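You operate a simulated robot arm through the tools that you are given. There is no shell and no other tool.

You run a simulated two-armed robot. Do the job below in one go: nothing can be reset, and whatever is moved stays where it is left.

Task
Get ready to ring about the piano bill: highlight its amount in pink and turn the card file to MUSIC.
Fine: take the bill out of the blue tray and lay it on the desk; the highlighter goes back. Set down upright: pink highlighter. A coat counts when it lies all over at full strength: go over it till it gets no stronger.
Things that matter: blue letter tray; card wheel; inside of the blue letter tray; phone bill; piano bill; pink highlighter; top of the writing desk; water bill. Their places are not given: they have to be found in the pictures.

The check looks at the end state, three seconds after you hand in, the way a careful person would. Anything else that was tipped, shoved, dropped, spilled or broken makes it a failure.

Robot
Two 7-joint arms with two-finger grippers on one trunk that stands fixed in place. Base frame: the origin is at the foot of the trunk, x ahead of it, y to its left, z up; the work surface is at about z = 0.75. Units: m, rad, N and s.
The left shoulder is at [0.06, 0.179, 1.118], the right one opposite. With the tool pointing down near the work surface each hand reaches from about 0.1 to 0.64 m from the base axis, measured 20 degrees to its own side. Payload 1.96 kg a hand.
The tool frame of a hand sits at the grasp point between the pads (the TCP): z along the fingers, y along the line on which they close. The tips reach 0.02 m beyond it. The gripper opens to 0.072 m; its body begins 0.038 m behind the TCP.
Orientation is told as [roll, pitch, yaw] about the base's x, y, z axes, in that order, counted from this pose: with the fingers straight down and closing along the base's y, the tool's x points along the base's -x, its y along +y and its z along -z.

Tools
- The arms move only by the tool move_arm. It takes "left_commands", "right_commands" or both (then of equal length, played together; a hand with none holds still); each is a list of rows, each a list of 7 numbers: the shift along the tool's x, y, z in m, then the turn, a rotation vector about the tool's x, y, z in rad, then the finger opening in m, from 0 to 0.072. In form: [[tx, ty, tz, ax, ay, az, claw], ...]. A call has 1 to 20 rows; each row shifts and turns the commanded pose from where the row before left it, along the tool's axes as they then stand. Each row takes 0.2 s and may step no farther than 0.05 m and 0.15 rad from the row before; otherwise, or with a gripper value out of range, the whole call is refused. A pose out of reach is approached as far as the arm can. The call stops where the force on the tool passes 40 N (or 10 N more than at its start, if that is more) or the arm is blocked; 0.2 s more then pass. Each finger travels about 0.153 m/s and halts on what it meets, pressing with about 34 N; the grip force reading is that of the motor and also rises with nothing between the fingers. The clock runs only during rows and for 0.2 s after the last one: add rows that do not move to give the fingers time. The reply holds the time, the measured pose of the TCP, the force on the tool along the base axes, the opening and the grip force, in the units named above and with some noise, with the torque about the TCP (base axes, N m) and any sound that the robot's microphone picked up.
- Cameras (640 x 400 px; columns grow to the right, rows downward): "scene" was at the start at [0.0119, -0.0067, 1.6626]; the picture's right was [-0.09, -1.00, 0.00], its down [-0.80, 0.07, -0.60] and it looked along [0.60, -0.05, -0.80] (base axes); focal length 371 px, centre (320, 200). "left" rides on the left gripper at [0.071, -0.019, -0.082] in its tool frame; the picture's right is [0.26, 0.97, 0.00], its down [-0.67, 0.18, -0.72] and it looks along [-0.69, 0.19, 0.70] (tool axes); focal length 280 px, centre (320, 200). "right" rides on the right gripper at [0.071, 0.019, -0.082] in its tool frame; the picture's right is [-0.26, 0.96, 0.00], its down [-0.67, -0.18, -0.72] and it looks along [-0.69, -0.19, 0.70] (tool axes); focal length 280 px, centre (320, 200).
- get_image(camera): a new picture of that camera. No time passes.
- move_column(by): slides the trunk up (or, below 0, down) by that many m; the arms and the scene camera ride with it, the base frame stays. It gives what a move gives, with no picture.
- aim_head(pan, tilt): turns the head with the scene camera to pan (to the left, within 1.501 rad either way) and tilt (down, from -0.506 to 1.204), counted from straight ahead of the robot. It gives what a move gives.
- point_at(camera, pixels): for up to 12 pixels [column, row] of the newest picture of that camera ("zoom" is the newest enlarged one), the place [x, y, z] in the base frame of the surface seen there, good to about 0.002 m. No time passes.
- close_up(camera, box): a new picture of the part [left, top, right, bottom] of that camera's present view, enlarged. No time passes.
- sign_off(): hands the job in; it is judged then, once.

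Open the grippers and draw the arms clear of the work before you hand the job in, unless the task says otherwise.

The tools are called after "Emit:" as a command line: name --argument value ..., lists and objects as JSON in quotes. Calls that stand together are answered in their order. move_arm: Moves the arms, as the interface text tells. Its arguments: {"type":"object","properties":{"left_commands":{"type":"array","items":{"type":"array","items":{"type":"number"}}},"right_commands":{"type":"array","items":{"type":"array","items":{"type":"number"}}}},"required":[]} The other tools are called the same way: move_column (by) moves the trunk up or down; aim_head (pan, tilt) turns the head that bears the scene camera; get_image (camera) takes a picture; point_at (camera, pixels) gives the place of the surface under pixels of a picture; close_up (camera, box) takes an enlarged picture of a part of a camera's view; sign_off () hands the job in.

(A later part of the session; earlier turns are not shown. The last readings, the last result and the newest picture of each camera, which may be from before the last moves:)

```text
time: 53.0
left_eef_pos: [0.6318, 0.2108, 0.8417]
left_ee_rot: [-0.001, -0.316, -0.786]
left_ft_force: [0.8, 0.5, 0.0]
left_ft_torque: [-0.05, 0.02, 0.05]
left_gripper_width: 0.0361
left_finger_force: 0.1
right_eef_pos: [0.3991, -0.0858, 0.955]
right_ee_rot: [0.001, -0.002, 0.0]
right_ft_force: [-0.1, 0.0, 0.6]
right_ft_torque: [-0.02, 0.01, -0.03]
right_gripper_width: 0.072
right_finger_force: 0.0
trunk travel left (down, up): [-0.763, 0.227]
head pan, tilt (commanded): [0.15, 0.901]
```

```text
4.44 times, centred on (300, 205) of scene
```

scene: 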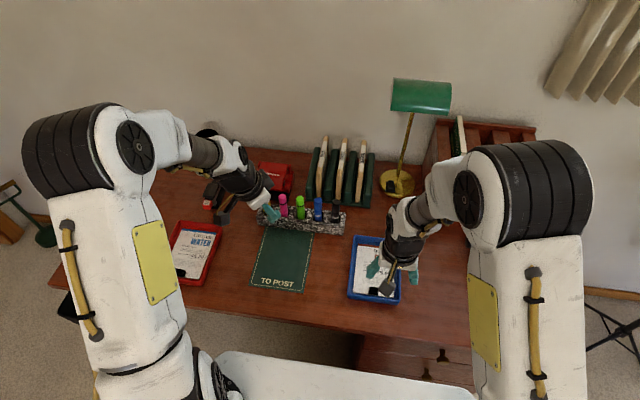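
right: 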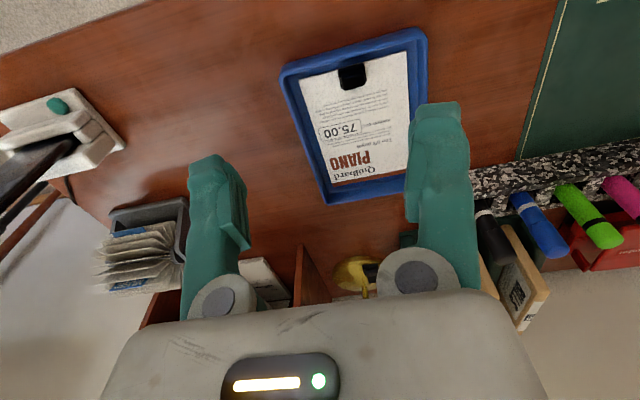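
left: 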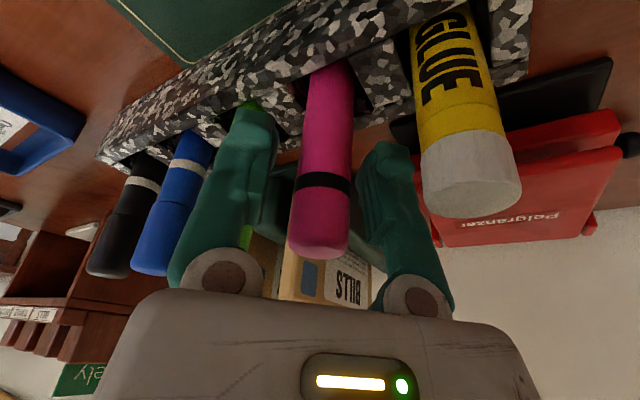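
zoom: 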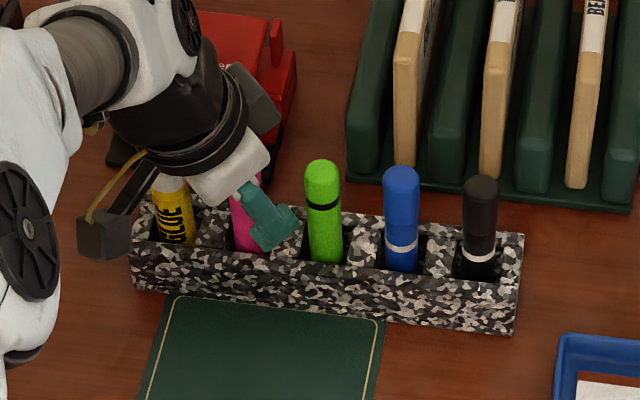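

The pen lies midway between the fingers at (322,160). I close on it.

Emit:
move_arm --left_commands '[[0, 0, 0, 0, 0, 0, 0.028], [0, 0, 0, 0, 0, 0, 0.022], [0, 0, 0, 0, 0, 0, 0.018], [0, 0, 0, 0, 0, 0, 0.014], [0, 0, 0, 0, 0, 0, 0.01]]'

Emit:
get_image --camera "left"

```text
time: 54.2
left_eef_pos: [0.6332, 0.2102, 0.8409]
left_ee_rot: [-0.001, -0.317, -0.786]
left_ft_force: [0.1, 0.3, 1.0]
left_ft_torque: [0.02, 0.01, 0.02]
left_gripper_width: 0.0181
left_finger_force: 33.8
right_eef_pos: [0.3986, -0.0852, 0.9566]
right_ee_rot: [0.0, -0.004, 0.0]
right_ft_force: [0.5, 0.4, 0.2]
right_ft_torque: [0.04, 0.0, 0.02]
right_gripper_width: 0.0722
right_finger_force: 0.1
trunk travel left (down, up): [-0.763, 0.227]
head pan, tilt (commanded): [0.15, 0.901]
```

```text
taken
```

left: 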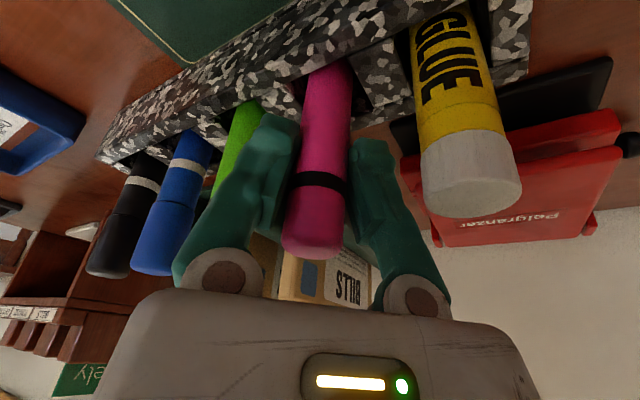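

The pen is firmly held (18 mm, 34 N). I lift it straight up 0.13 m.

Emit:
move_arm --left_commands '[[-0.0062, 0, -0.019, 0, 0, 0, 0.01], [-0.0124, 0, -0.038, 0, 0, 0, 0.01], [-0.0124, 0, -0.038, 0, 0, 0, 0.01], [-0.0093, 0, -0.0285, 0, 0, 0, 0.01]]'

Emit:
get_image --camera "left"

Emit:
close_up --camera "scene" --box '[200, 130, 360, 250]'

```text
time: 55.2
left_eef_pos: [0.6319, 0.2094, 0.9725]
left_ee_rot: [0.0, -0.316, -0.786]
left_ft_force: [-0.1, 0.1, -0.6]
left_ft_torque: [-0.01, -0.01, -0.02]
left_gripper_width: 0.0178
left_finger_force: 34.0
right_eef_pos: [0.399, -0.0866, 0.9564]
right_ee_rot: [0.0, -0.001, 0.001]
right_ft_force: [0.1, -0.4, 0.8]
right_ft_torque: [0.0, 0.0, 0.01]
right_gripper_width: 0.0721
right_finger_force: 0.0
trunk travel left (down, up): [-0.763, 0.227]
head pan, tilt (commanded): [0.15, 0.901]
```

```text
taken
```

left: 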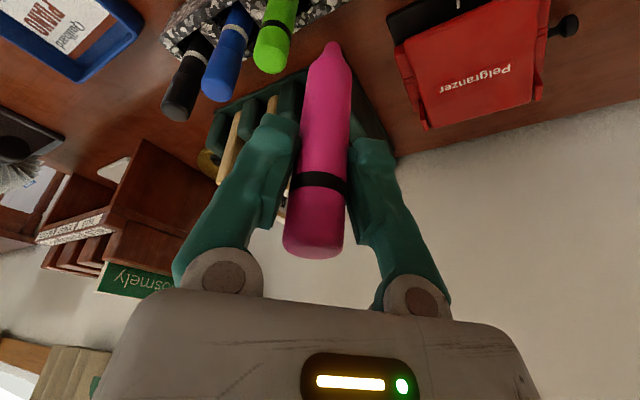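

```text
3.33 times, centred on (280, 190) of scene
```

zoom: 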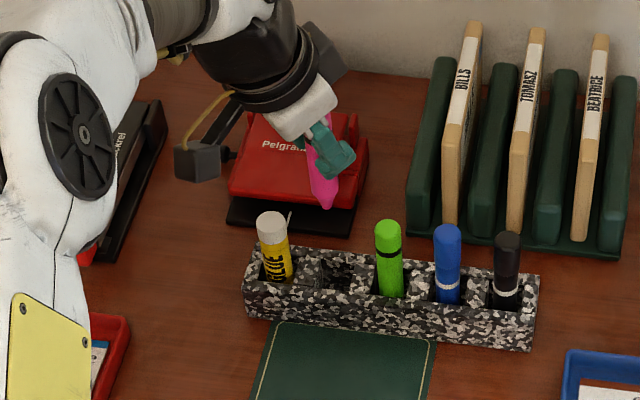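

The nib is at the lower end, seen at (333,45). I zoom in on it and measure the tip and the pen axis.

Emit:
close_up --camera "left" --box '[270, 20, 390, 110]'

Emit:
point_at --camera "left" --pixels '[[333, 43], [333, 50], [332, 70], [330, 100], [325, 140], [320, 180], [315, 240]]'

```text
4.44 times, centred on (330, 65) of left
```

zoom: 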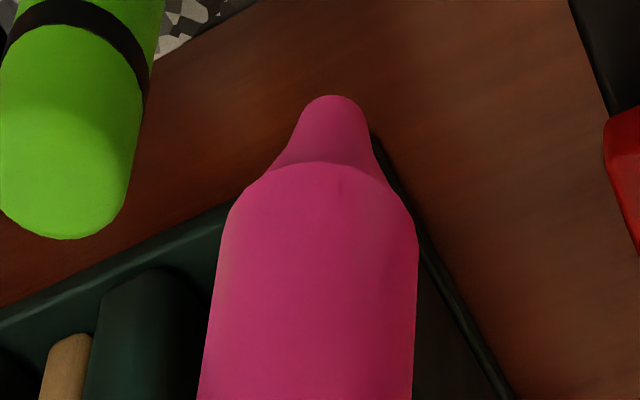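

```text
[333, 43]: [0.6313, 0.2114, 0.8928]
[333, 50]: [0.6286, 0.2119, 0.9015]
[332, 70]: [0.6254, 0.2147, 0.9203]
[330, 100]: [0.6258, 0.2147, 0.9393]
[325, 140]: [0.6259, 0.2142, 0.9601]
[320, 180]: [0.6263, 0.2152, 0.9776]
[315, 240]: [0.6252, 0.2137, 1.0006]
```

The pen hangs vertically with its nib about 0.082 m below the TCP. Now I measure the amount box precisely with the right camera before moving that arm away.

Emit:
close_up --camera "right" --box '[300, 100, 380, 150]'

```text
8.00 times, centred on (340, 125) of right
```

zoom: 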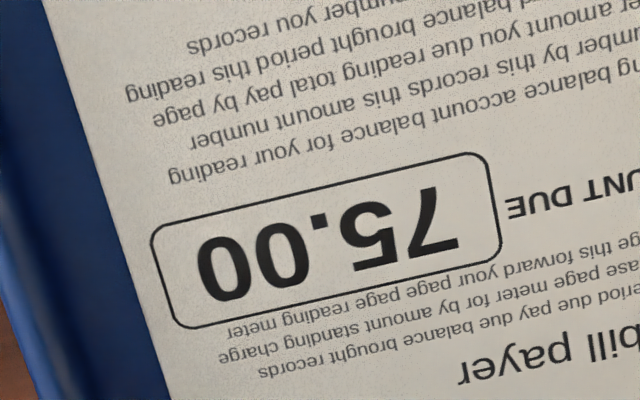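

The box's corners in this zoom are about (152,230), (485,154), (500,256), (170,326). I read their base positions.

Emit:
point_at --camera "zoom" --pixels '[[152, 230], [485, 154], [500, 256], [170, 326], [320, 190], [335, 292], [160, 278], [495, 205], [327, 240], [200, 240], [455, 230], [130, 250]]'

```text
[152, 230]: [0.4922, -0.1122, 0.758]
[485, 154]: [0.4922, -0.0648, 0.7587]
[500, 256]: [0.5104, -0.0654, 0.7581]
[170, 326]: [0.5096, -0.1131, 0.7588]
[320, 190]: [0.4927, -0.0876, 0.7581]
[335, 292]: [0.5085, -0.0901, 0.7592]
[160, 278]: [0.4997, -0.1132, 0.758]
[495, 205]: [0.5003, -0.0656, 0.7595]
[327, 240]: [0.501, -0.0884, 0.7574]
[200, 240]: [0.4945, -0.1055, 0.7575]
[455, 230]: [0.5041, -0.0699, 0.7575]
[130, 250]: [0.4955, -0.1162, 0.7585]
```

The amount box spans x 0.492–0.510 and y −0.113 to −0.065 at z≈0.7585. I move the right arm away to the right and the left hand with the pen back and up from the holder.

Emit:
move_arm --right_commands '[[0.006, -0.037, -0.017, 0, 0, 0, 0.072], [0.006, -0.037, -0.017, 0, 0, 0, 0.072], [0.006, -0.037, -0.017, 0, 0, 0, 0.072], [0.006, -0.037, -0.017, 0, 0, 0, 0.072], [0.006, -0.037, -0.017, 0, 0, 0, 0.072], [0.006, -0.037, -0.017, 0, 0, 0, 0.072]]' --left_commands '[[-0.0093, 0, -0.0285, 0, 0, 0, 0.01], [0.02, -0.021, -0.0066, 0, 0, 0, 0.01], [0.02, -0.021, -0.0066, 0, 0, 0, 0.01], [0.02, -0.021, -0.0066, 0, 0, 0, 0.01], [0.02, -0.021, -0.0066, 0, 0, 0, 0.01], [0, 0, 0, 0, 0, 0, 0.01]]'

Emit:
get_image --camera "scene"

```text
time: 56.6
left_eef_pos: [0.5151, 0.2088, 1.0038]
left_ee_rot: [0.0, -0.315, -0.786]
left_ft_force: [0.1, -0.8, 0.4]
left_ft_torque: [0.0, 0.0, 0.0]
left_gripper_width: 0.0188
left_finger_force: 34.4
right_eef_pos: [0.3602, -0.3069, 1.0575]
right_ee_rot: [0.0, -0.002, -0.001]
right_ft_force: [0.2, -0.3, 0.6]
right_ft_torque: [0.01, 0.01, -0.03]
right_gripper_width: 0.0719
right_finger_force: 0.0
trunk travel left (down, up): [-0.763, 0.227]
head pan, tilt (commanded): [0.15, 0.901]
```

```text
taken
```

scene: 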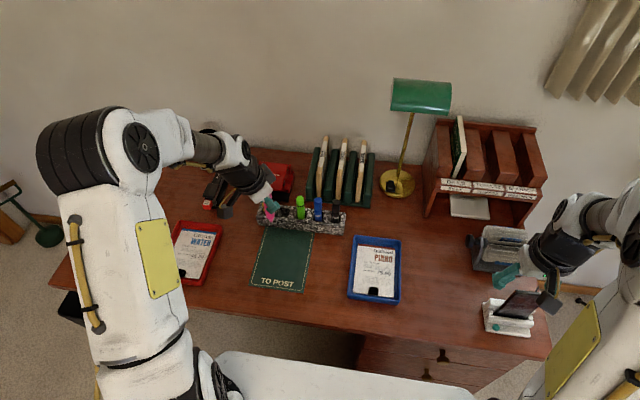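

All is in place; I carry the pen across to above the amount box, staying at z≈1.0.

Emit:
move_arm --left_commands '[[-0.0272, -0.0314, 0.0089, 0, 0, 0, 0.01], [-0.0272, -0.0314, 0.0089, 0, 0, 0, 0.01], [-0.0272, -0.0314, 0.0089, 0, 0, 0, 0.01], [-0.0272, -0.0314, 0.0089, 0, 0, 0, 0.01], [-0.0272, -0.0314, 0.0089, 0, 0, 0, 0.01], [-0.0272, -0.0314, 0.0089, 0, 0, 0, 0.01], [-0.0272, -0.0314, 0.0089, 0, 0, 0, 0.01], [0, 0, 0, 0, 0, 0, 0.01]]'

Emit:
get_image --camera "left"

Emit:
get_image --camera "scene"

```text
time: 58.4
left_eef_pos: [0.5023, -0.0869, 1.002]
left_ee_rot: [0.0, -0.316, -0.785]
left_ft_force: [-0.5, -0.3, -0.5]
left_ft_torque: [0.01, 0.01, 0.01]
left_gripper_width: 0.0187
left_finger_force: 33.7
right_eef_pos: [0.3607, -0.3066, 1.0589]
right_ee_rot: [-0.003, -0.002, 0.001]
right_ft_force: [-0.1, -0.6, -0.9]
right_ft_torque: [-0.03, -0.04, 0.04]
right_gripper_width: 0.0719
right_finger_force: 0.1
trunk travel left (down, up): [-0.763, 0.227]
head pan, tilt (commanded): [0.15, 0.901]
```

```text
taken
```

left: 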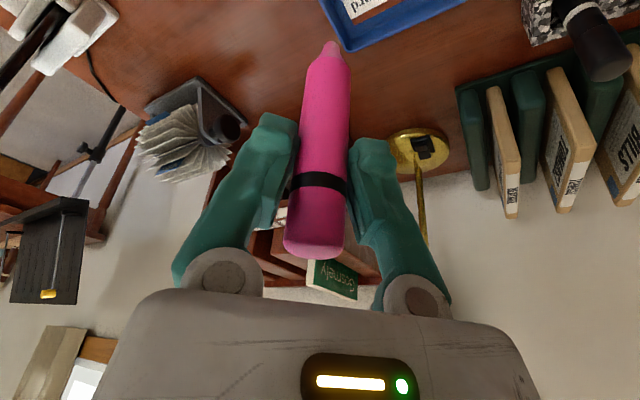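

```text
taken
```

scene: 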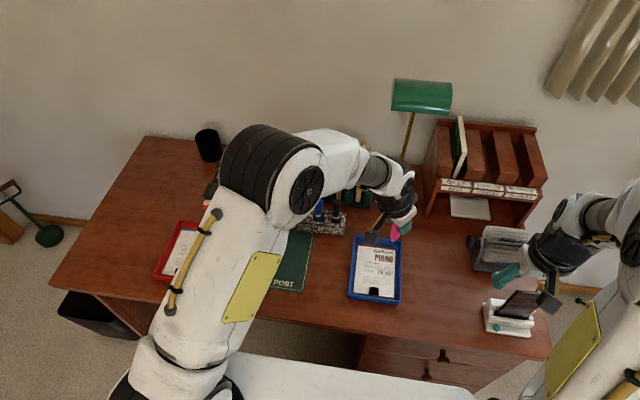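

The pen hangs above the tray at (395,235) in the scene view. I lower it to about 6 mm above the paper over the box centre and check the alignment.

Emit:
move_arm --left_commands '[[0.0127, -0.0017, 0.0366, 0, 0, 0, 0.01], [0.012, 0, 0.0368, 0, 0, 0, 0.01], [0.012, 0, 0.0368, 0, 0, 0, 0.01], [0.012, 0, 0.0368, 0, 0, 0, 0.01], [0, 0, 0, 0, 0, 0, 0.01]]'

Emit:
get_image --camera "left"

Emit:
close_up --camera "scene" --box '[330, 210, 430, 310]'

Emit:
get_image --camera "right"

```text
time: 59.6
left_eef_pos: [0.4966, -0.088, 0.8471]
left_ee_rot: [0.001, -0.315, -0.787]
left_ft_force: [-0.4, 0.3, 0.8]
left_ft_torque: [0.0, -0.01, -0.01]
left_gripper_width: 0.0187
left_finger_force: 34.0
right_eef_pos: [0.3591, -0.3056, 1.0591]
right_ee_rot: [-0.001, -0.001, 0.0]
right_ft_force: [-0.1, 0.0, 0.1]
right_ft_torque: [-0.01, -0.02, -0.02]
right_gripper_width: 0.0721
right_finger_force: 0.0
trunk travel left (down, up): [-0.763, 0.227]
head pan, tilt (commanded): [0.15, 0.901]
```

```text
taken
```

left: 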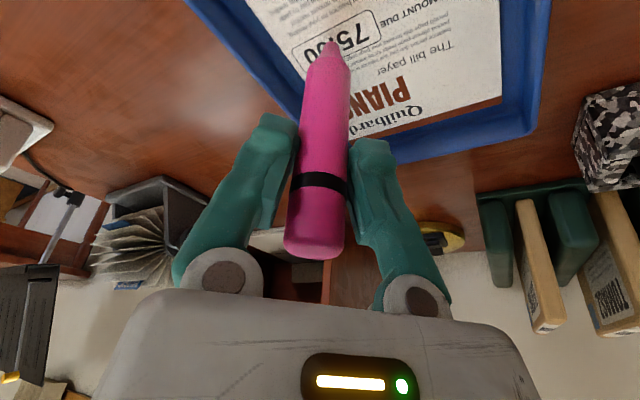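

```text
4.00 times, centred on (380, 260) of scene
```

zoom: 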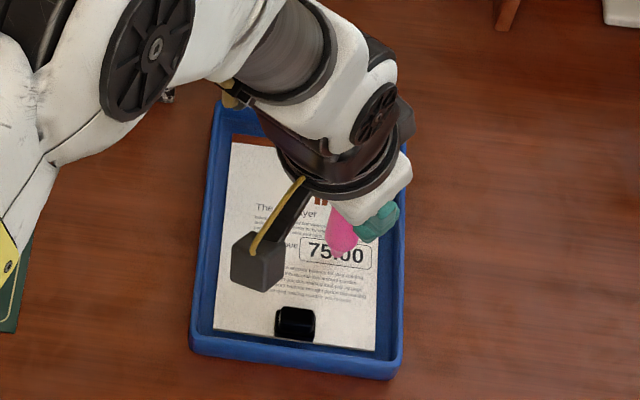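

```text
taken
```

right: 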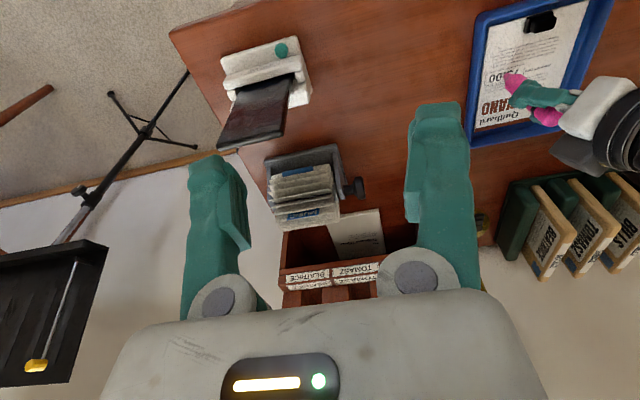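

The nib is over the box, seen from the scene zoom at (342,250) and from the right camera at (513,85). I zoom in with both to check its place and height.

Emit:
close_up --camera "right" --box '[470, 40, 570, 120]'

Emit:
close_up --camera "left" --box '[270, 0, 400, 90]'

Emit:
close_up --camera "scene" --box '[360, 250, 430, 300]'

```text
5.00 times, centred on (520, 80) of right
```

zoom: 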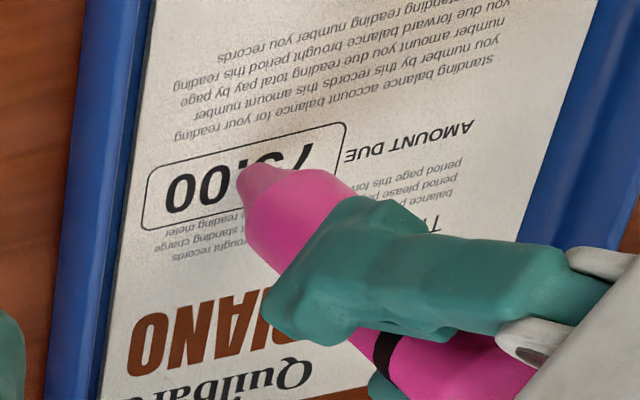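

```text
4.44 times, centred on (335, 45) of left
```

zoom: 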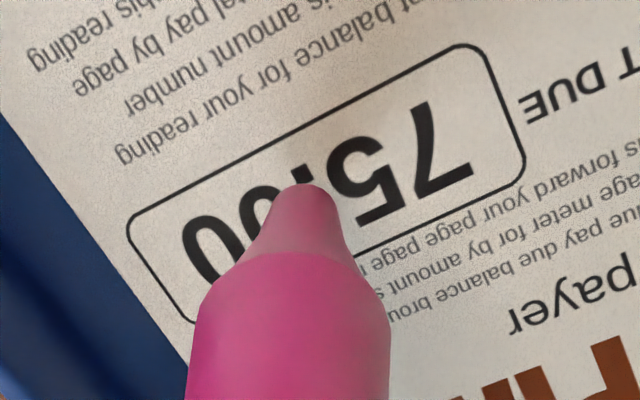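

```text
8.00 times, centred on (395, 275) of scene
```

zoom: 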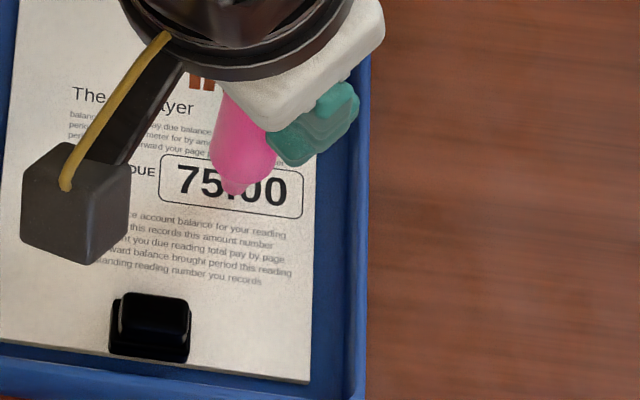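

The views give a clear nib position relative to the digits. I read the nib's place and the box corners in the scene zoom.

Emit:
point_at --camera "zoom" --pixels '[[235, 186], [232, 180], [240, 165], [164, 158], [300, 175], [160, 198], [298, 218], [180, 180], [230, 210], [270, 190]]'

Emit:
point_at --camera "left" --pixels '[[331, 43], [331, 46], [293, 50], [367, 11], [378, 38], [305, 73]]'

```text
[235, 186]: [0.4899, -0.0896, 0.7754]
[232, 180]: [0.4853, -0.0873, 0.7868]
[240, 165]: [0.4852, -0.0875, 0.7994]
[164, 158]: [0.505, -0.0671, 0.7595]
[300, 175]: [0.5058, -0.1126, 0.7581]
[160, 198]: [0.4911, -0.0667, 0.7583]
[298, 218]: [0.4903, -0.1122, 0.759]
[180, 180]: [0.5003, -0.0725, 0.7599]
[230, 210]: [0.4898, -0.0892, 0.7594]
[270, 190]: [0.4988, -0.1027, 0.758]
```

```text
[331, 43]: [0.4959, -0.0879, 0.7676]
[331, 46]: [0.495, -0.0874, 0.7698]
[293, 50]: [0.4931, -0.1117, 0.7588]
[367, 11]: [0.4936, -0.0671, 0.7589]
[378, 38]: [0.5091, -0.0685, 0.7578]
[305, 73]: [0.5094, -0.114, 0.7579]
```

The nib tip is at about (0.4965, −0.0885, 0.766), inside the box. I lower it gently by 6 mm in steps and watch the force.

Emit:
move_arm --left_commands '[[0.0009, 0, 0.00285, 0, 0, 0, 0.01], [0.0006, 0, 0.0019, 0, 0, 0, 0.01], [0.0003, 0, 0.00095, 0, 0, 0, 0.01]]'

Emit:
close_up --camera "left" --box '[270, 0, 400, 90]'

```text
time: 60.4
left_eef_pos: [0.4982, -0.0871, 0.8413]
left_ee_rot: [0.0, -0.316, -0.785]
left_ft_force: [0.0, 0.3, 3.2]
left_ft_torque: [0.01, 0.03, 0.03]
left_gripper_width: 0.0188
left_finger_force: 33.9
right_eef_pos: [0.3594, -0.3069, 1.0588]
right_ee_rot: [0.0, -0.001, 0.001]
right_ft_force: [0.5, -0.7, -0.1]
right_ft_torque: [0.01, -0.02, 0.01]
right_gripper_width: 0.072
right_finger_force: 0.0
trunk travel left (down, up): [-0.763, 0.227]
head pan, tilt (commanded): [0.15, 0.901]
```

```text
4.44 times, centred on (335, 45) of left
```

zoom: 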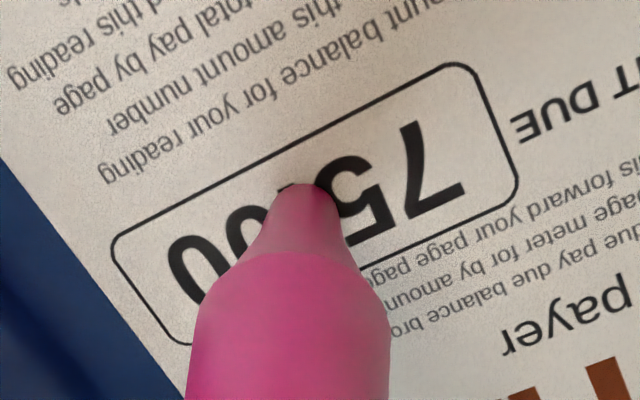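

Light contact (3.2 N) is made at about 40% of the box height. I draw the first short stroke 20 mm to the right (−y) and look.

Emit:
move_arm --left_commands '[[-0.00336, -0.00354, 0.0011, 0, 0, 0, 0.01], [-0.00336, -0.00354, 0.0011, 0, 0, 0, 0.01], [-0.00336, -0.00354, 0.0011, 0, 0, 0, 0.01], [-0.00336, -0.00354, 0.0011, 0, 0, 0, 0.01]]'

Emit:
close_up --camera "left" --box '[270, 0, 400, 90]'

Emit:
close_up --camera "scene" --box '[360, 250, 430, 300]'

```text
time: 61.4
left_eef_pos: [0.4996, -0.1093, 0.8421]
left_ee_rot: [0.0, -0.316, -0.785]
left_ft_force: [-0.3, 1.8, 4.0]
left_ft_torque: [0.1, -0.03, -0.01]
left_gripper_width: 0.0188
left_finger_force: 33.6
right_eef_pos: [0.3601, -0.3062, 1.059]
right_ee_rot: [0.001, -0.001, -0.001]
right_ft_force: [-0.3, 0.3, 0.2]
right_ft_torque: [0.01, 0.03, -0.02]
right_gripper_width: 0.072
right_finger_force: 0.1
trunk travel left (down, up): [-0.763, 0.227]
head pan, tilt (commanded): [0.15, 0.901]
```

```text
4.44 times, centred on (335, 45) of left
```

zoom: 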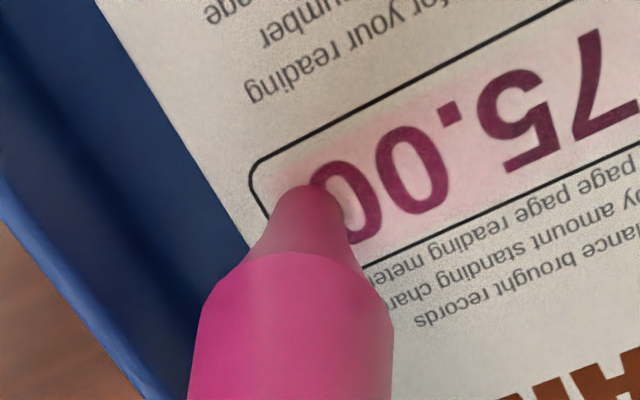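

```text
8.00 times, centred on (395, 275) of scene
```

zoom: 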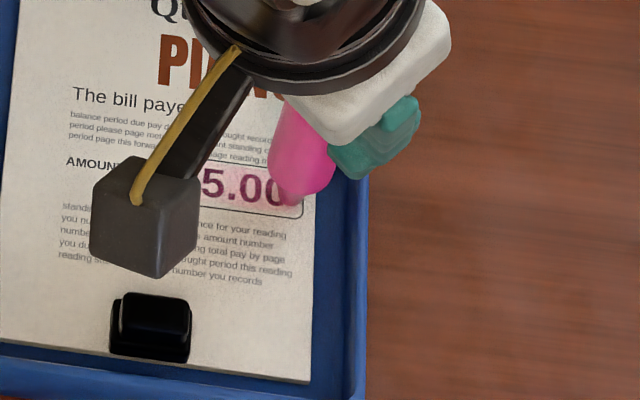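

A soft pink coat as wide as most of the box is forming. I stroke back to the left end (y≈−0.070) and look again.

Emit:
move_arm --left_commands '[[0.00336, 0.00354, -0.0011, 0, 0, 0, 0.01], [0.00336, 0.00354, -0.0011, 0, 0, 0, 0.01], [0.00336, 0.00354, -0.0011, 0, 0, 0, 0.01], [0.00336, 0.00354, -0.0011, 0, 0, 0, 0.01], [0.00336, 0.00354, -0.0011, 0, 0, 0, 0.01], [0.00336, 0.00354, -0.0011, 0, 0, 0, 0.01], [0.00336, 0.00354, -0.0011, 0, 0, 0, 0.01], [0.00269, 0.00283, -0.0009, 0, 0, 0, 0.01]]'

Emit:
close_up --camera "left" --box '[230, 0, 390, 110]'

Emit:
close_up --camera "right" --box '[470, 40, 570, 120]'

```text
time: 63.2
left_eef_pos: [0.4987, -0.0684, 0.8422]
left_ee_rot: [0.001, -0.316, -0.787]
left_ft_force: [0.3, -3.0, 8.9]
left_ft_torque: [-0.25, -0.02, -0.02]
left_gripper_width: 0.0191
left_finger_force: 34.6
right_eef_pos: [0.3593, -0.3069, 1.0586]
right_ee_rot: [0.002, -0.002, 0.0]
right_ft_force: [-0.7, 0.7, 0.5]
right_ft_torque: [0.01, 0.02, 0.0]
right_gripper_width: 0.072
right_finger_force: 0.0
trunk travel left (down, up): [-0.763, 0.227]
head pan, tilt (commanded): [0.15, 0.901]
```

```text
3.64 times, centred on (310, 55) of left
```

zoom: 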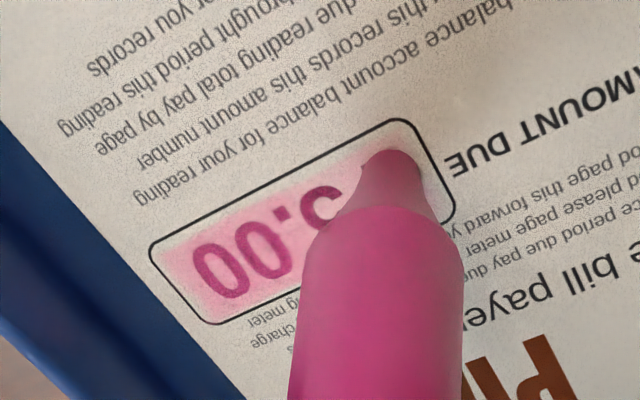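

```text
5.00 times, centred on (520, 80) of right
```

zoom: 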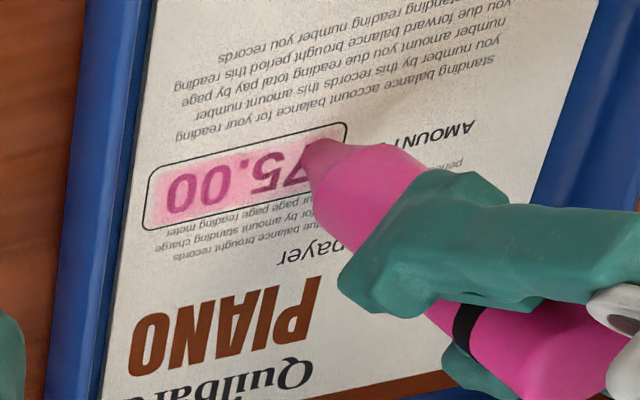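

The coat stays neatly in the box and the ends fill in. I raise by 0.5 mm (force was 8.9 N) and make passes at the lower, middle and upper lines of the box.

Emit:
move_arm --left_commands '[[0.0022, -0.00247, -0.00125, 0, 0, 0, 0.01], [-0.00336, -0.00354, 0.0011, 0, 0, 0, 0.01], [-0.00336, -0.00354, 0.0011, 0, 0, 0, 0.01], [-0.00336, -0.00354, 0.0011, 0, 0, 0, 0.01], [-0.00336, -0.00354, 0.0011, 0, 0, 0, 0.01], [-0.00336, -0.00354, 0.0011, 0, 0, 0, 0.01], [-0.00336, -0.00354, 0.0011, 0, 0, 0, 0.01], [-0.00336, -0.00354, 0.0011, 0, 0, 0, 0.01], [-0.00336, -0.00354, 0.0011, 0, 0, 0, 0.01]]'

Emit:
close_up --camera "left" --box '[270, 0, 430, 110]'

Emit:
close_up --camera "right" --box '[470, 40, 570, 120]'

```text
time: 65.2
left_eef_pos: [0.497, -0.109, 0.8423]
left_ee_rot: [0.001, -0.314, -0.785]
left_ft_force: [-0.1, 0.3, 0.0]
left_ft_torque: [-0.02, -0.01, -0.02]
left_gripper_width: 0.0189
left_finger_force: 34.0
right_eef_pos: [0.3585, -0.3073, 1.0582]
right_ee_rot: [-0.001, -0.002, -0.002]
right_ft_force: [-0.3, 0.0, 0.2]
right_ft_torque: [-0.03, 0.01, 0.01]
right_gripper_width: 0.072
right_finger_force: 0.2
trunk travel left (down, up): [-0.763, 0.227]
head pan, tilt (commanded): [0.15, 0.901]
```

```text
3.64 times, centred on (350, 55) of left
```

zoom: 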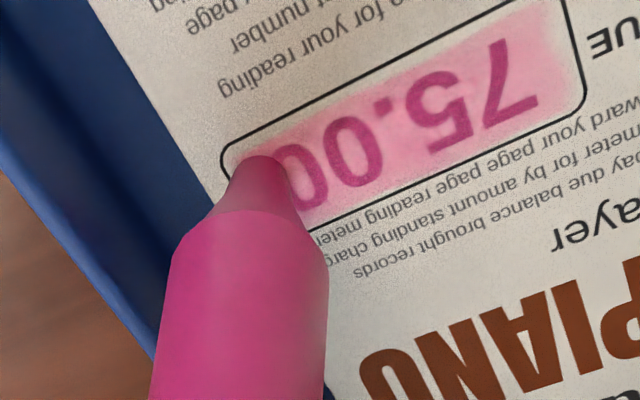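

```text
5.00 times, centred on (520, 80) of right
```

zoom: 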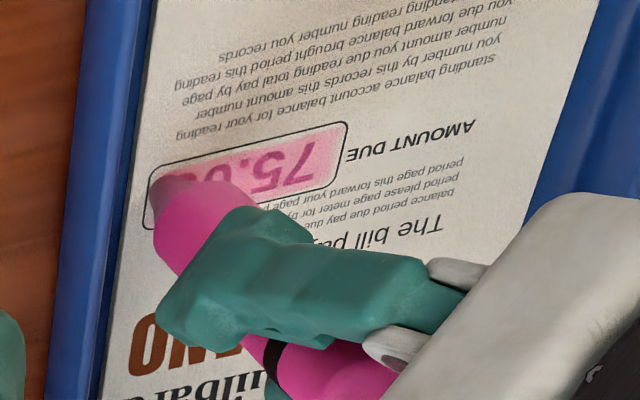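

The force fell to zero at the right end, so the surface dips slightly there. I lower 0.8 mm, shift to the middle line and stroke left while rising slightly.

Emit:
move_arm --left_commands '[[-0.00244, 0.00283, 0.00164, 0, 0, 0, 0.01], [0.00334, 0.00354, -0.00118, 0, 0, 0, 0.01], [0.00334, 0.00354, -0.00118, 0, 0, 0, 0.01], [0.00334, 0.00354, -0.00118, 0, 0, 0, 0.01], [0.00334, 0.00354, -0.00118, 0, 0, 0, 0.01], [0.00334, 0.00354, -0.00118, 0, 0, 0, 0.01], [0.00334, 0.00354, -0.00118, 0, 0, 0, 0.01], [0.00334, 0.00354, -0.00118, 0, 0, 0, 0.01], [0.00334, 0.00354, -0.00118, 0, 0, 0, 0.01]]'

Emit:
close_up --camera "left" --box '[230, 0, 390, 110]'

Emit:
close_up --camera "right" --box '[480, 50, 560, 110]'

```text
time: 67.2
left_eef_pos: [0.4992, -0.0688, 0.8418]
left_ee_rot: [0.0, -0.315, -0.785]
left_ft_force: [0.4, -0.2, 0.9]
left_ft_torque: [-0.02, -0.01, -0.03]
left_gripper_width: 0.019
left_finger_force: 34.3
right_eef_pos: [0.3602, -0.3069, 1.0581]
right_ee_rot: [0.0, -0.001, -0.001]
right_ft_force: [-0.2, 0.3, 0.1]
right_ft_torque: [0.0, 0.04, 0.03]
right_gripper_width: 0.0719
right_finger_force: 0.1
trunk travel left (down, up): [-0.763, 0.227]
head pan, tilt (commanded): [0.15, 0.901]
```

```text
3.64 times, centred on (310, 55) of left
```

zoom: 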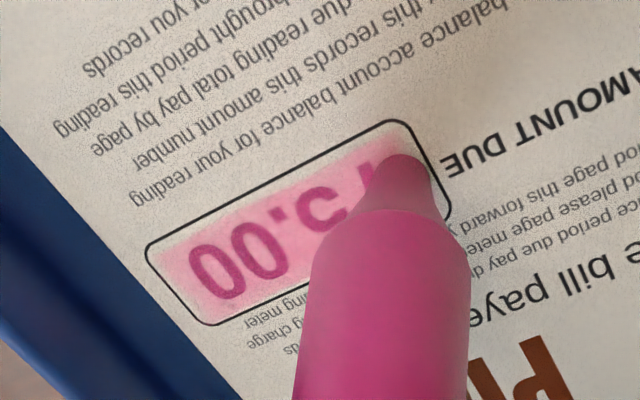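

```text
6.67 times, centred on (520, 80) of right
```

zoom: 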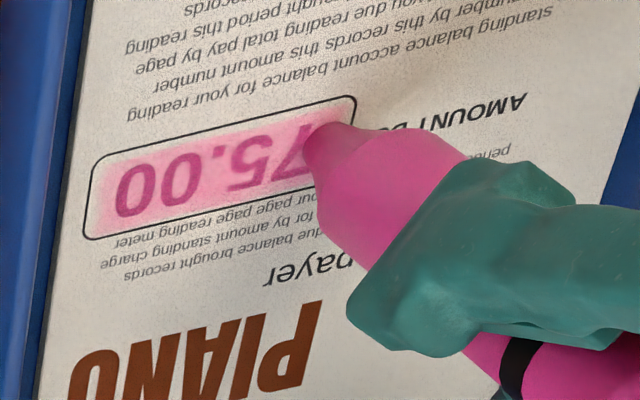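

The coat is building; the near edge and right end are still lighter. I shift to the far line (x≈0.505), press slightly more, and stroke right.

Emit:
move_arm --left_commands '[[-0.00355, 0.00389, 0.00168, 0, 0, 0, 0.01], [-0.00334, -0.00354, 0.00115, 0, 0, 0, 0.01], [-0.00334, -0.00354, 0.00115, 0, 0, 0, 0.01], [-0.00334, -0.00354, 0.00115, 0, 0, 0, 0.01], [-0.00334, -0.00354, 0.00115, 0, 0, 0, 0.01], [-0.00334, -0.00354, 0.00115, 0, 0, 0, 0.01], [-0.00334, -0.00354, 0.00115, 0, 0, 0, 0.01], [-0.00334, -0.00354, 0.00115, 0, 0, 0, 0.01], [-0.00334, -0.00354, 0.00115, 0, 0, 0, 0.01]]'

Emit:
close_up --camera "left" --box '[270, 0, 430, 110]'

Emit:
close_up --camera "right" --box '[480, 50, 560, 110]'

```text
time: 69.2
left_eef_pos: [0.5055, -0.1085, 0.842]
left_ee_rot: [0.001, -0.313, -0.785]
left_ft_force: [-0.1, -0.7, -0.6]
left_ft_torque: [0.01, -0.03, 0.01]
left_gripper_width: 0.0186
left_finger_force: 33.6
right_eef_pos: [0.36, -0.3061, 1.0587]
right_ee_rot: [-0.002, -0.002, -0.001]
right_ft_force: [-1.1, 0.4, -0.2]
right_ft_torque: [-0.01, -0.02, 0.06]
right_gripper_width: 0.0723
right_finger_force: 0.0
trunk travel left (down, up): [-0.763, 0.227]
head pan, tilt (commanded): [0.15, 0.901]
```

```text
3.64 times, centred on (350, 55) of left
```

zoom: 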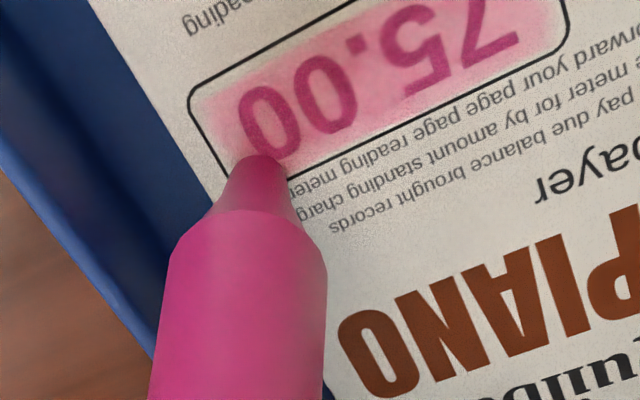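

```text
6.67 times, centred on (520, 80) of right
```

zoom: 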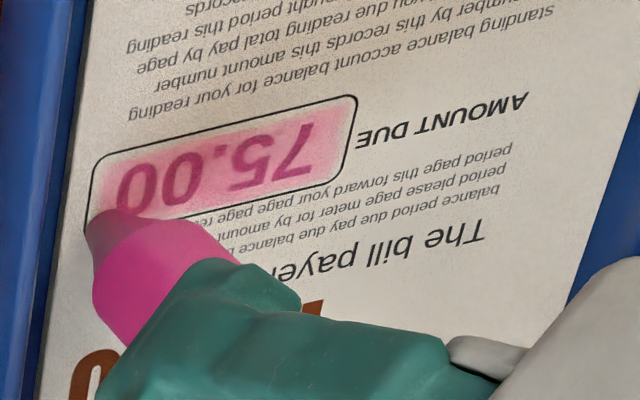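

There's no contact now at the right end, so I press down 1 mm in small steps to regain a light force.

Emit:
move_arm --left_commands '[[0.00015, 0, 0.00048, 0, 0, 0, 0.01], [0.00015, 0, 0.00048, 0, 0, 0, 0.01]]'

```text
time: 69.8
left_eef_pos: [0.5055, -0.1101, 0.8412]
left_ee_rot: [0.0, -0.317, -0.785]
left_ft_force: [0.8, 0.0, 0.9]
left_ft_torque: [0.02, -0.01, 0.0]
left_gripper_width: 0.0191
left_finger_force: 33.4
right_eef_pos: [0.3593, -0.3065, 1.0574]
right_ee_rot: [0.0, -0.002, -0.001]
right_ft_force: [0.5, -0.4, 0.5]
right_ft_torque: [0.01, -0.03, 0.0]
right_gripper_width: 0.0719
right_finger_force: 0.1
trunk travel left (down, up): [-0.763, 0.227]
head pan, tilt (commanded): [0.15, 0.901]
```

The force is about 1 N; I press another 0.8 mm in two steps.

Emit:
move_arm --left_commands '[[0.00012, 0, 0.00038, 0, 0, 0, 0.01], [0.00012, 0, 0.00038, 0, 0, 0, 0.01]]'

```text
time: 70.4
left_eef_pos: [0.5045, -0.1095, 0.8413]
left_ee_rot: [0.002, -0.318, -0.785]
left_ft_force: [0.4, 1.2, 8.8]
left_ft_torque: [0.08, -0.03, 0.02]
left_gripper_width: 0.019
left_finger_force: 34.1
right_eef_pos: [0.3597, -0.3068, 1.0587]
right_ee_rot: [-0.001, -0.001, -0.002]
right_ft_force: [-0.2, 0.8, 0.1]
right_ft_torque: [-0.01, 0.03, 0.02]
right_gripper_width: 0.072
right_finger_force: 0.1
trunk travel left (down, up): [-0.763, 0.227]
head pan, tilt (commanded): [0.15, 0.901]
```

Now 8.8 N of contact. I stroke left along the far line with constant height.

Emit:
move_arm --left_commands '[[0.00335, 0.00354, -0.00112, 0, 0, 0, 0.01], [0.00335, 0.00354, -0.00112, 0, 0, 0, 0.01], [0.00335, 0.00354, -0.00112, 0, 0, 0, 0.01], [0.00335, 0.00354, -0.00112, 0, 0, 0, 0.01], [0.00335, 0.00354, -0.00112, 0, 0, 0, 0.01], [0.00335, 0.00354, -0.00112, 0, 0, 0, 0.01], [0.00335, 0.00354, -0.00112, 0, 0, 0, 0.01], [0.00335, 0.00354, -0.00112, 0, 0, 0, 0.01]]'

Emit:
close_up --camera "left" --box '[230, 0, 390, 110]'

Emit:
close_up --camera "right" --box '[480, 50, 560, 110]'

```text
time: 72.2
left_eef_pos: [0.5045, -0.0709, 0.84]
left_ee_rot: [0.001, -0.316, -0.784]
left_ft_force: [1.2, -4.9, 14.7]
left_ft_torque: [-0.44, -0.04, -0.02]
left_gripper_width: 0.019
left_finger_force: 33.7
right_eef_pos: [0.3586, -0.3069, 1.0584]
right_ee_rot: [0.001, -0.003, 0.002]
right_ft_force: [-0.2, -0.2, -0.8]
right_ft_torque: [-0.03, -0.02, -0.02]
right_gripper_width: 0.0718
right_finger_force: 0.0
trunk travel left (down, up): [-0.763, 0.227]
head pan, tilt (commanded): [0.15, 0.901]
```

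```text
3.64 times, centred on (310, 55) of left
```

zoom: 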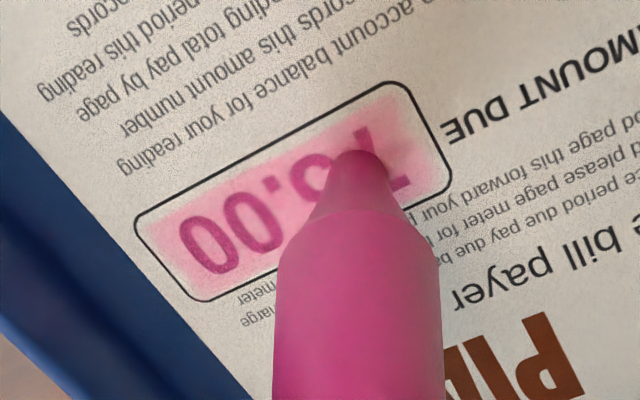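

```text
6.67 times, centred on (520, 80) of right
```

zoom: 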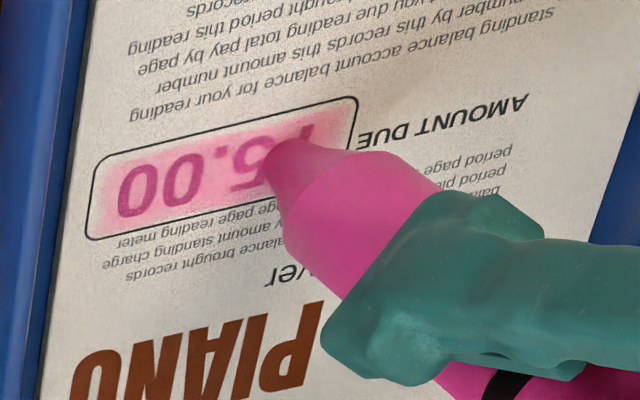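

The drag was too strong (14.7 N, pen lagging by ~8 mm), so the pen may have pivoted in the grip. I lift off by 15 mm and inspect the pen.

Emit:
move_arm --left_commands '[[-0.0015, 0, -0.0048, 0, 0, 0, 0.01], [-0.0031, 0, -0.0095, 0, 0, 0, 0.01]]'

Emit:
get_image --camera "left"

Emit:
point_at --camera "left" --pixels '[[331, 45], [332, 70], [330, 100], [325, 140], [320, 180], [315, 240]]'

Emit:
close_up --camera "right" --box '[470, 40, 630, 160]'

```text
time: 72.8
left_eef_pos: [0.5048, -0.069, 0.8544]
left_ee_rot: [0.0, -0.315, -0.785]
left_ft_force: [-0.3, 0.3, -0.9]
left_ft_torque: [-0.03, -0.01, 0.01]
left_gripper_width: 0.0186
left_finger_force: 33.6
right_eef_pos: [0.3601, -0.3067, 1.0577]
right_ee_rot: [0.001, -0.002, 0.001]
right_ft_force: [0.1, -0.4, 0.2]
right_ft_torque: [0.01, 0.0, -0.03]
right_gripper_width: 0.0721
right_finger_force: 0.1
trunk travel left (down, up): [-0.763, 0.227]
head pan, tilt (commanded): [0.15, 0.901]
```

```text
taken
```

left: 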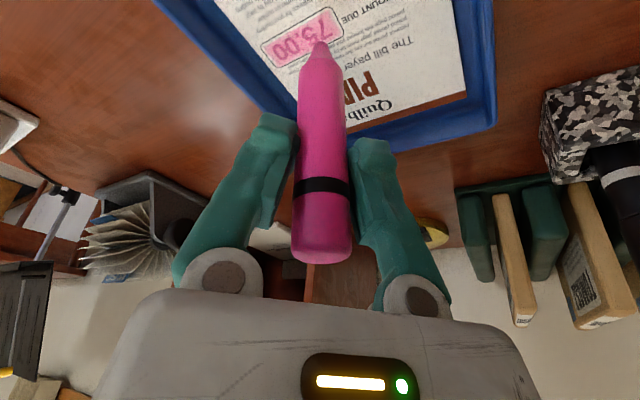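

```text
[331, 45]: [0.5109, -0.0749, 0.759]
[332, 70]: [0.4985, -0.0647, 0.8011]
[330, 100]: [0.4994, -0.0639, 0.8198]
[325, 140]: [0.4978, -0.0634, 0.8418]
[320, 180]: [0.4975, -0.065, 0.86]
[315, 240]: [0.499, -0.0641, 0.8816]
```

```text
3.33 times, centred on (550, 100) of right
```

zoom: 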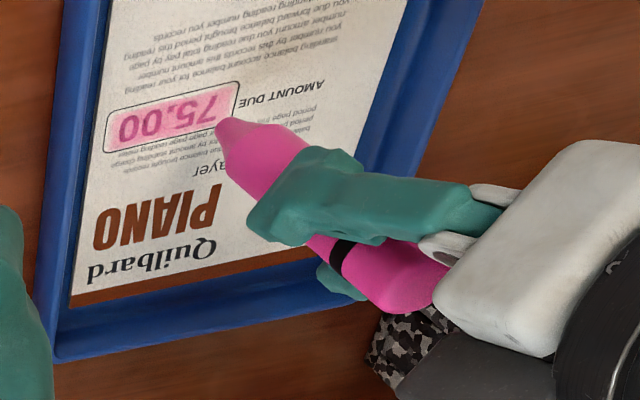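

The pen leans a few degrees in the grip (nib shifted by ~6 mm toward −x,−y). I zoom on the coat to see what remains.

Emit:
close_up --camera "right" --box '[485, 50, 549, 98]'

Emit:
close_up --camera "left" --box '[240, 0, 370, 90]'

Emit:
close_up --camera "scene" --box '[360, 250, 430, 300]'

```text
8.33 times, centred on (517, 74) of right
```

zoom: 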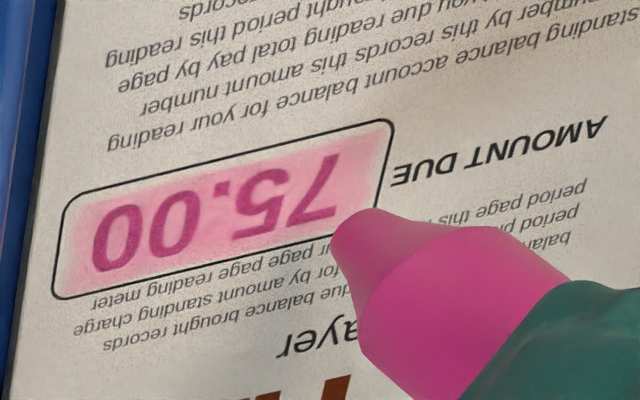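

```text
4.44 times, centred on (305, 45) of left
```

zoom: 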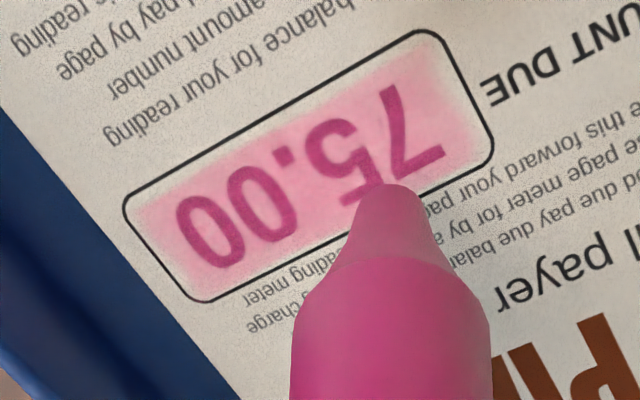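

```text
8.00 times, centred on (395, 275) of scene
```

zoom: 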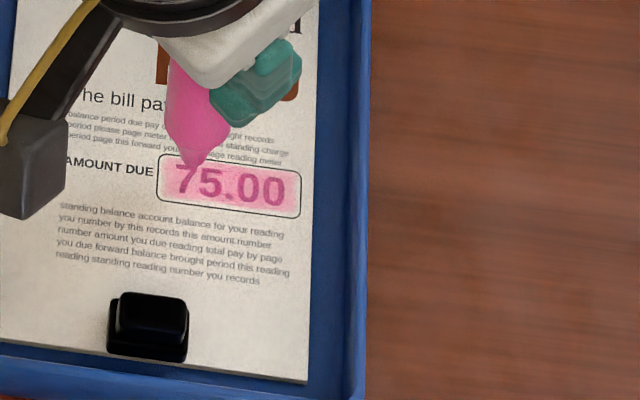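

The centre is well coated; the near edge and both ends are lighter. I measure the nib's new offset from the TCP.

Emit:
point_at --camera "left" --pixels '[[320, 44], [320, 48], [320, 60], [322, 75], [323, 110], [325, 150], [326, 200], [322, 240], [302, 100], [345, 100]]'

```text
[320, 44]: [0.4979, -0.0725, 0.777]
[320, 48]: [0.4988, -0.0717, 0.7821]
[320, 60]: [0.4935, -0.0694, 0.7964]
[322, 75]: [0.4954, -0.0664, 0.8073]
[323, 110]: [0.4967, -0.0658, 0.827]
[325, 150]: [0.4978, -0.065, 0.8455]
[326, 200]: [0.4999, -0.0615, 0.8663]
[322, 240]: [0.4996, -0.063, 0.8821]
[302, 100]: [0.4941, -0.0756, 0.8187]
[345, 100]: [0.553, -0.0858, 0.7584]
```

The pen leans 6.5° in the closing plane, so I roll the hand by −0.113 rad about tool x to make the pen vertical again, and move above the near-left part of the box.

Emit:
move_arm --left_commands '[[0, 0, 0, -0.06, 0, 0, 0.01], [0, 0, 0, -0.053, 0, 0, 0.01], [0.0069, -0.007, -0.0031, 0, 0, 0, 0.01], [0.0028, -0.001, 0.0085, 0, 0, 0, 0.01], [0, 0, 0, 0, 0, 0, 0.01]]'

Emit:
get_image --camera "left"

Emit:
close_up --camera "left" --box '[240, 0, 400, 110]'

Emit:
close_up --camera "scene" --box '[360, 250, 430, 300]'

```text
time: 74.0
left_eef_pos: [0.4941, -0.0692, 0.8459]
left_ee_rot: [0.114, -0.314, -0.785]
left_ft_force: [0.2, 0.2, -0.3]
left_ft_torque: [0.0, 0.04, 0.02]
left_gripper_width: 0.019
left_finger_force: 33.9
right_eef_pos: [0.3604, -0.3077, 1.0584]
right_ee_rot: [0.0, -0.001, 0.001]
right_ft_force: [0.1, 0.3, -0.6]
right_ft_torque: [0.0, 0.04, -0.03]
right_gripper_width: 0.0723
right_finger_force: 0.0
trunk travel left (down, up): [-0.763, 0.227]
head pan, tilt (commanded): [0.15, 0.901]
```

```text
taken
```

left: 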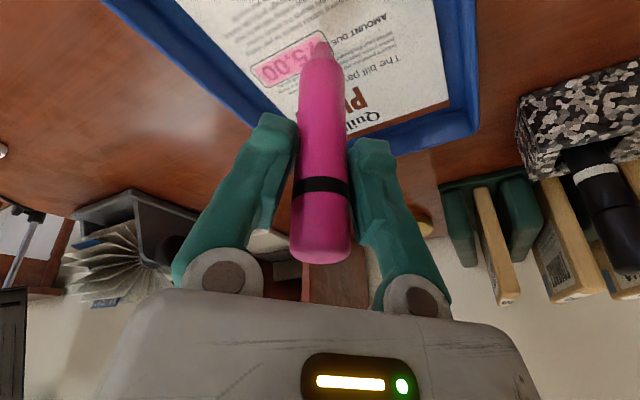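

```text
3.64 times, centred on (320, 55) of left
```

zoom: 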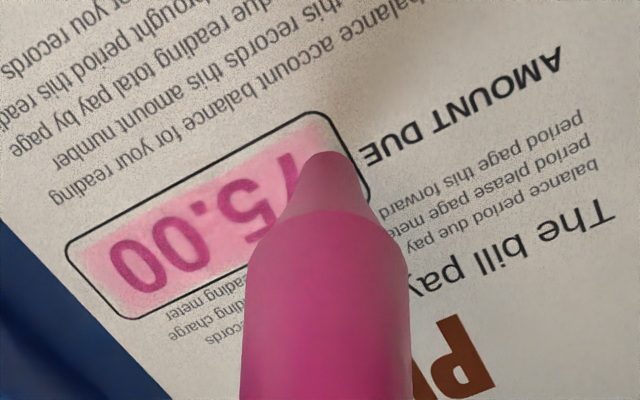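

```text
8.00 times, centred on (395, 275) of scene
```

zoom: 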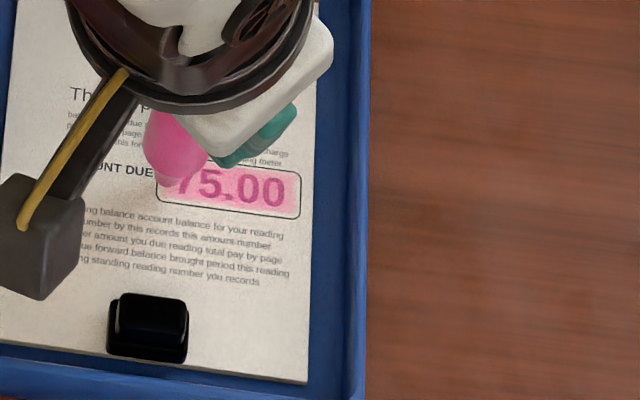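

The pen is upright again over the left end of the box. I lower it 4 mm, then a bit more to light contact.

Emit:
move_arm --left_commands '[[0.00124, -0.00043, 0.00378, 0, 0, 0, 0.01], [0.00012, -4e-05, 0.00038, 0, 0, 0, 0.01]]'

```text
time: 74.6
left_eef_pos: [0.494, -0.0691, 0.8419]
left_ee_rot: [0.113, -0.315, -0.785]
left_ft_force: [-0.1, 0.2, -0.8]
left_ft_torque: [-0.04, 0.0, -0.01]
left_gripper_width: 0.0192
left_finger_force: 33.6
right_eef_pos: [0.3599, -0.3065, 1.0575]
right_ee_rot: [0.001, -0.002, 0.0]
right_ft_force: [0.5, 0.3, -0.4]
right_ft_torque: [0.02, 0.01, 0.0]
right_gripper_width: 0.0719
right_finger_force: 0.1
trunk travel left (down, up): [-0.763, 0.227]
head pan, tilt (commanded): [0.15, 0.901]
```

No contact yet; I lower by two more 0.5 mm steps.

Emit:
move_arm --left_commands '[[0.00015, -5e-05, 0.00047, 0, 0, 0, 0.01], [0.00015, -5e-05, 0.00047, 0, 0, 0, 0.01]]'

```text
time: 75.2
left_eef_pos: [0.4951, -0.07, 0.8388]
left_ee_rot: [0.115, -0.318, -0.784]
left_ft_force: [-1.0, 0.3, 6.9]
left_ft_torque: [-0.01, 0.01, 0.01]
left_gripper_width: 0.0189
left_finger_force: 34.1
right_eef_pos: [0.3588, -0.3068, 1.0584]
right_ee_rot: [0.0, -0.002, 0.001]
right_ft_force: [-0.2, 0.4, 0.1]
right_ft_torque: [0.0, -0.01, 0.01]
right_gripper_width: 0.0722
right_finger_force: 0.1
trunk travel left (down, up): [-0.763, 0.227]
head pan, tilt (commanded): [0.15, 0.901]
```

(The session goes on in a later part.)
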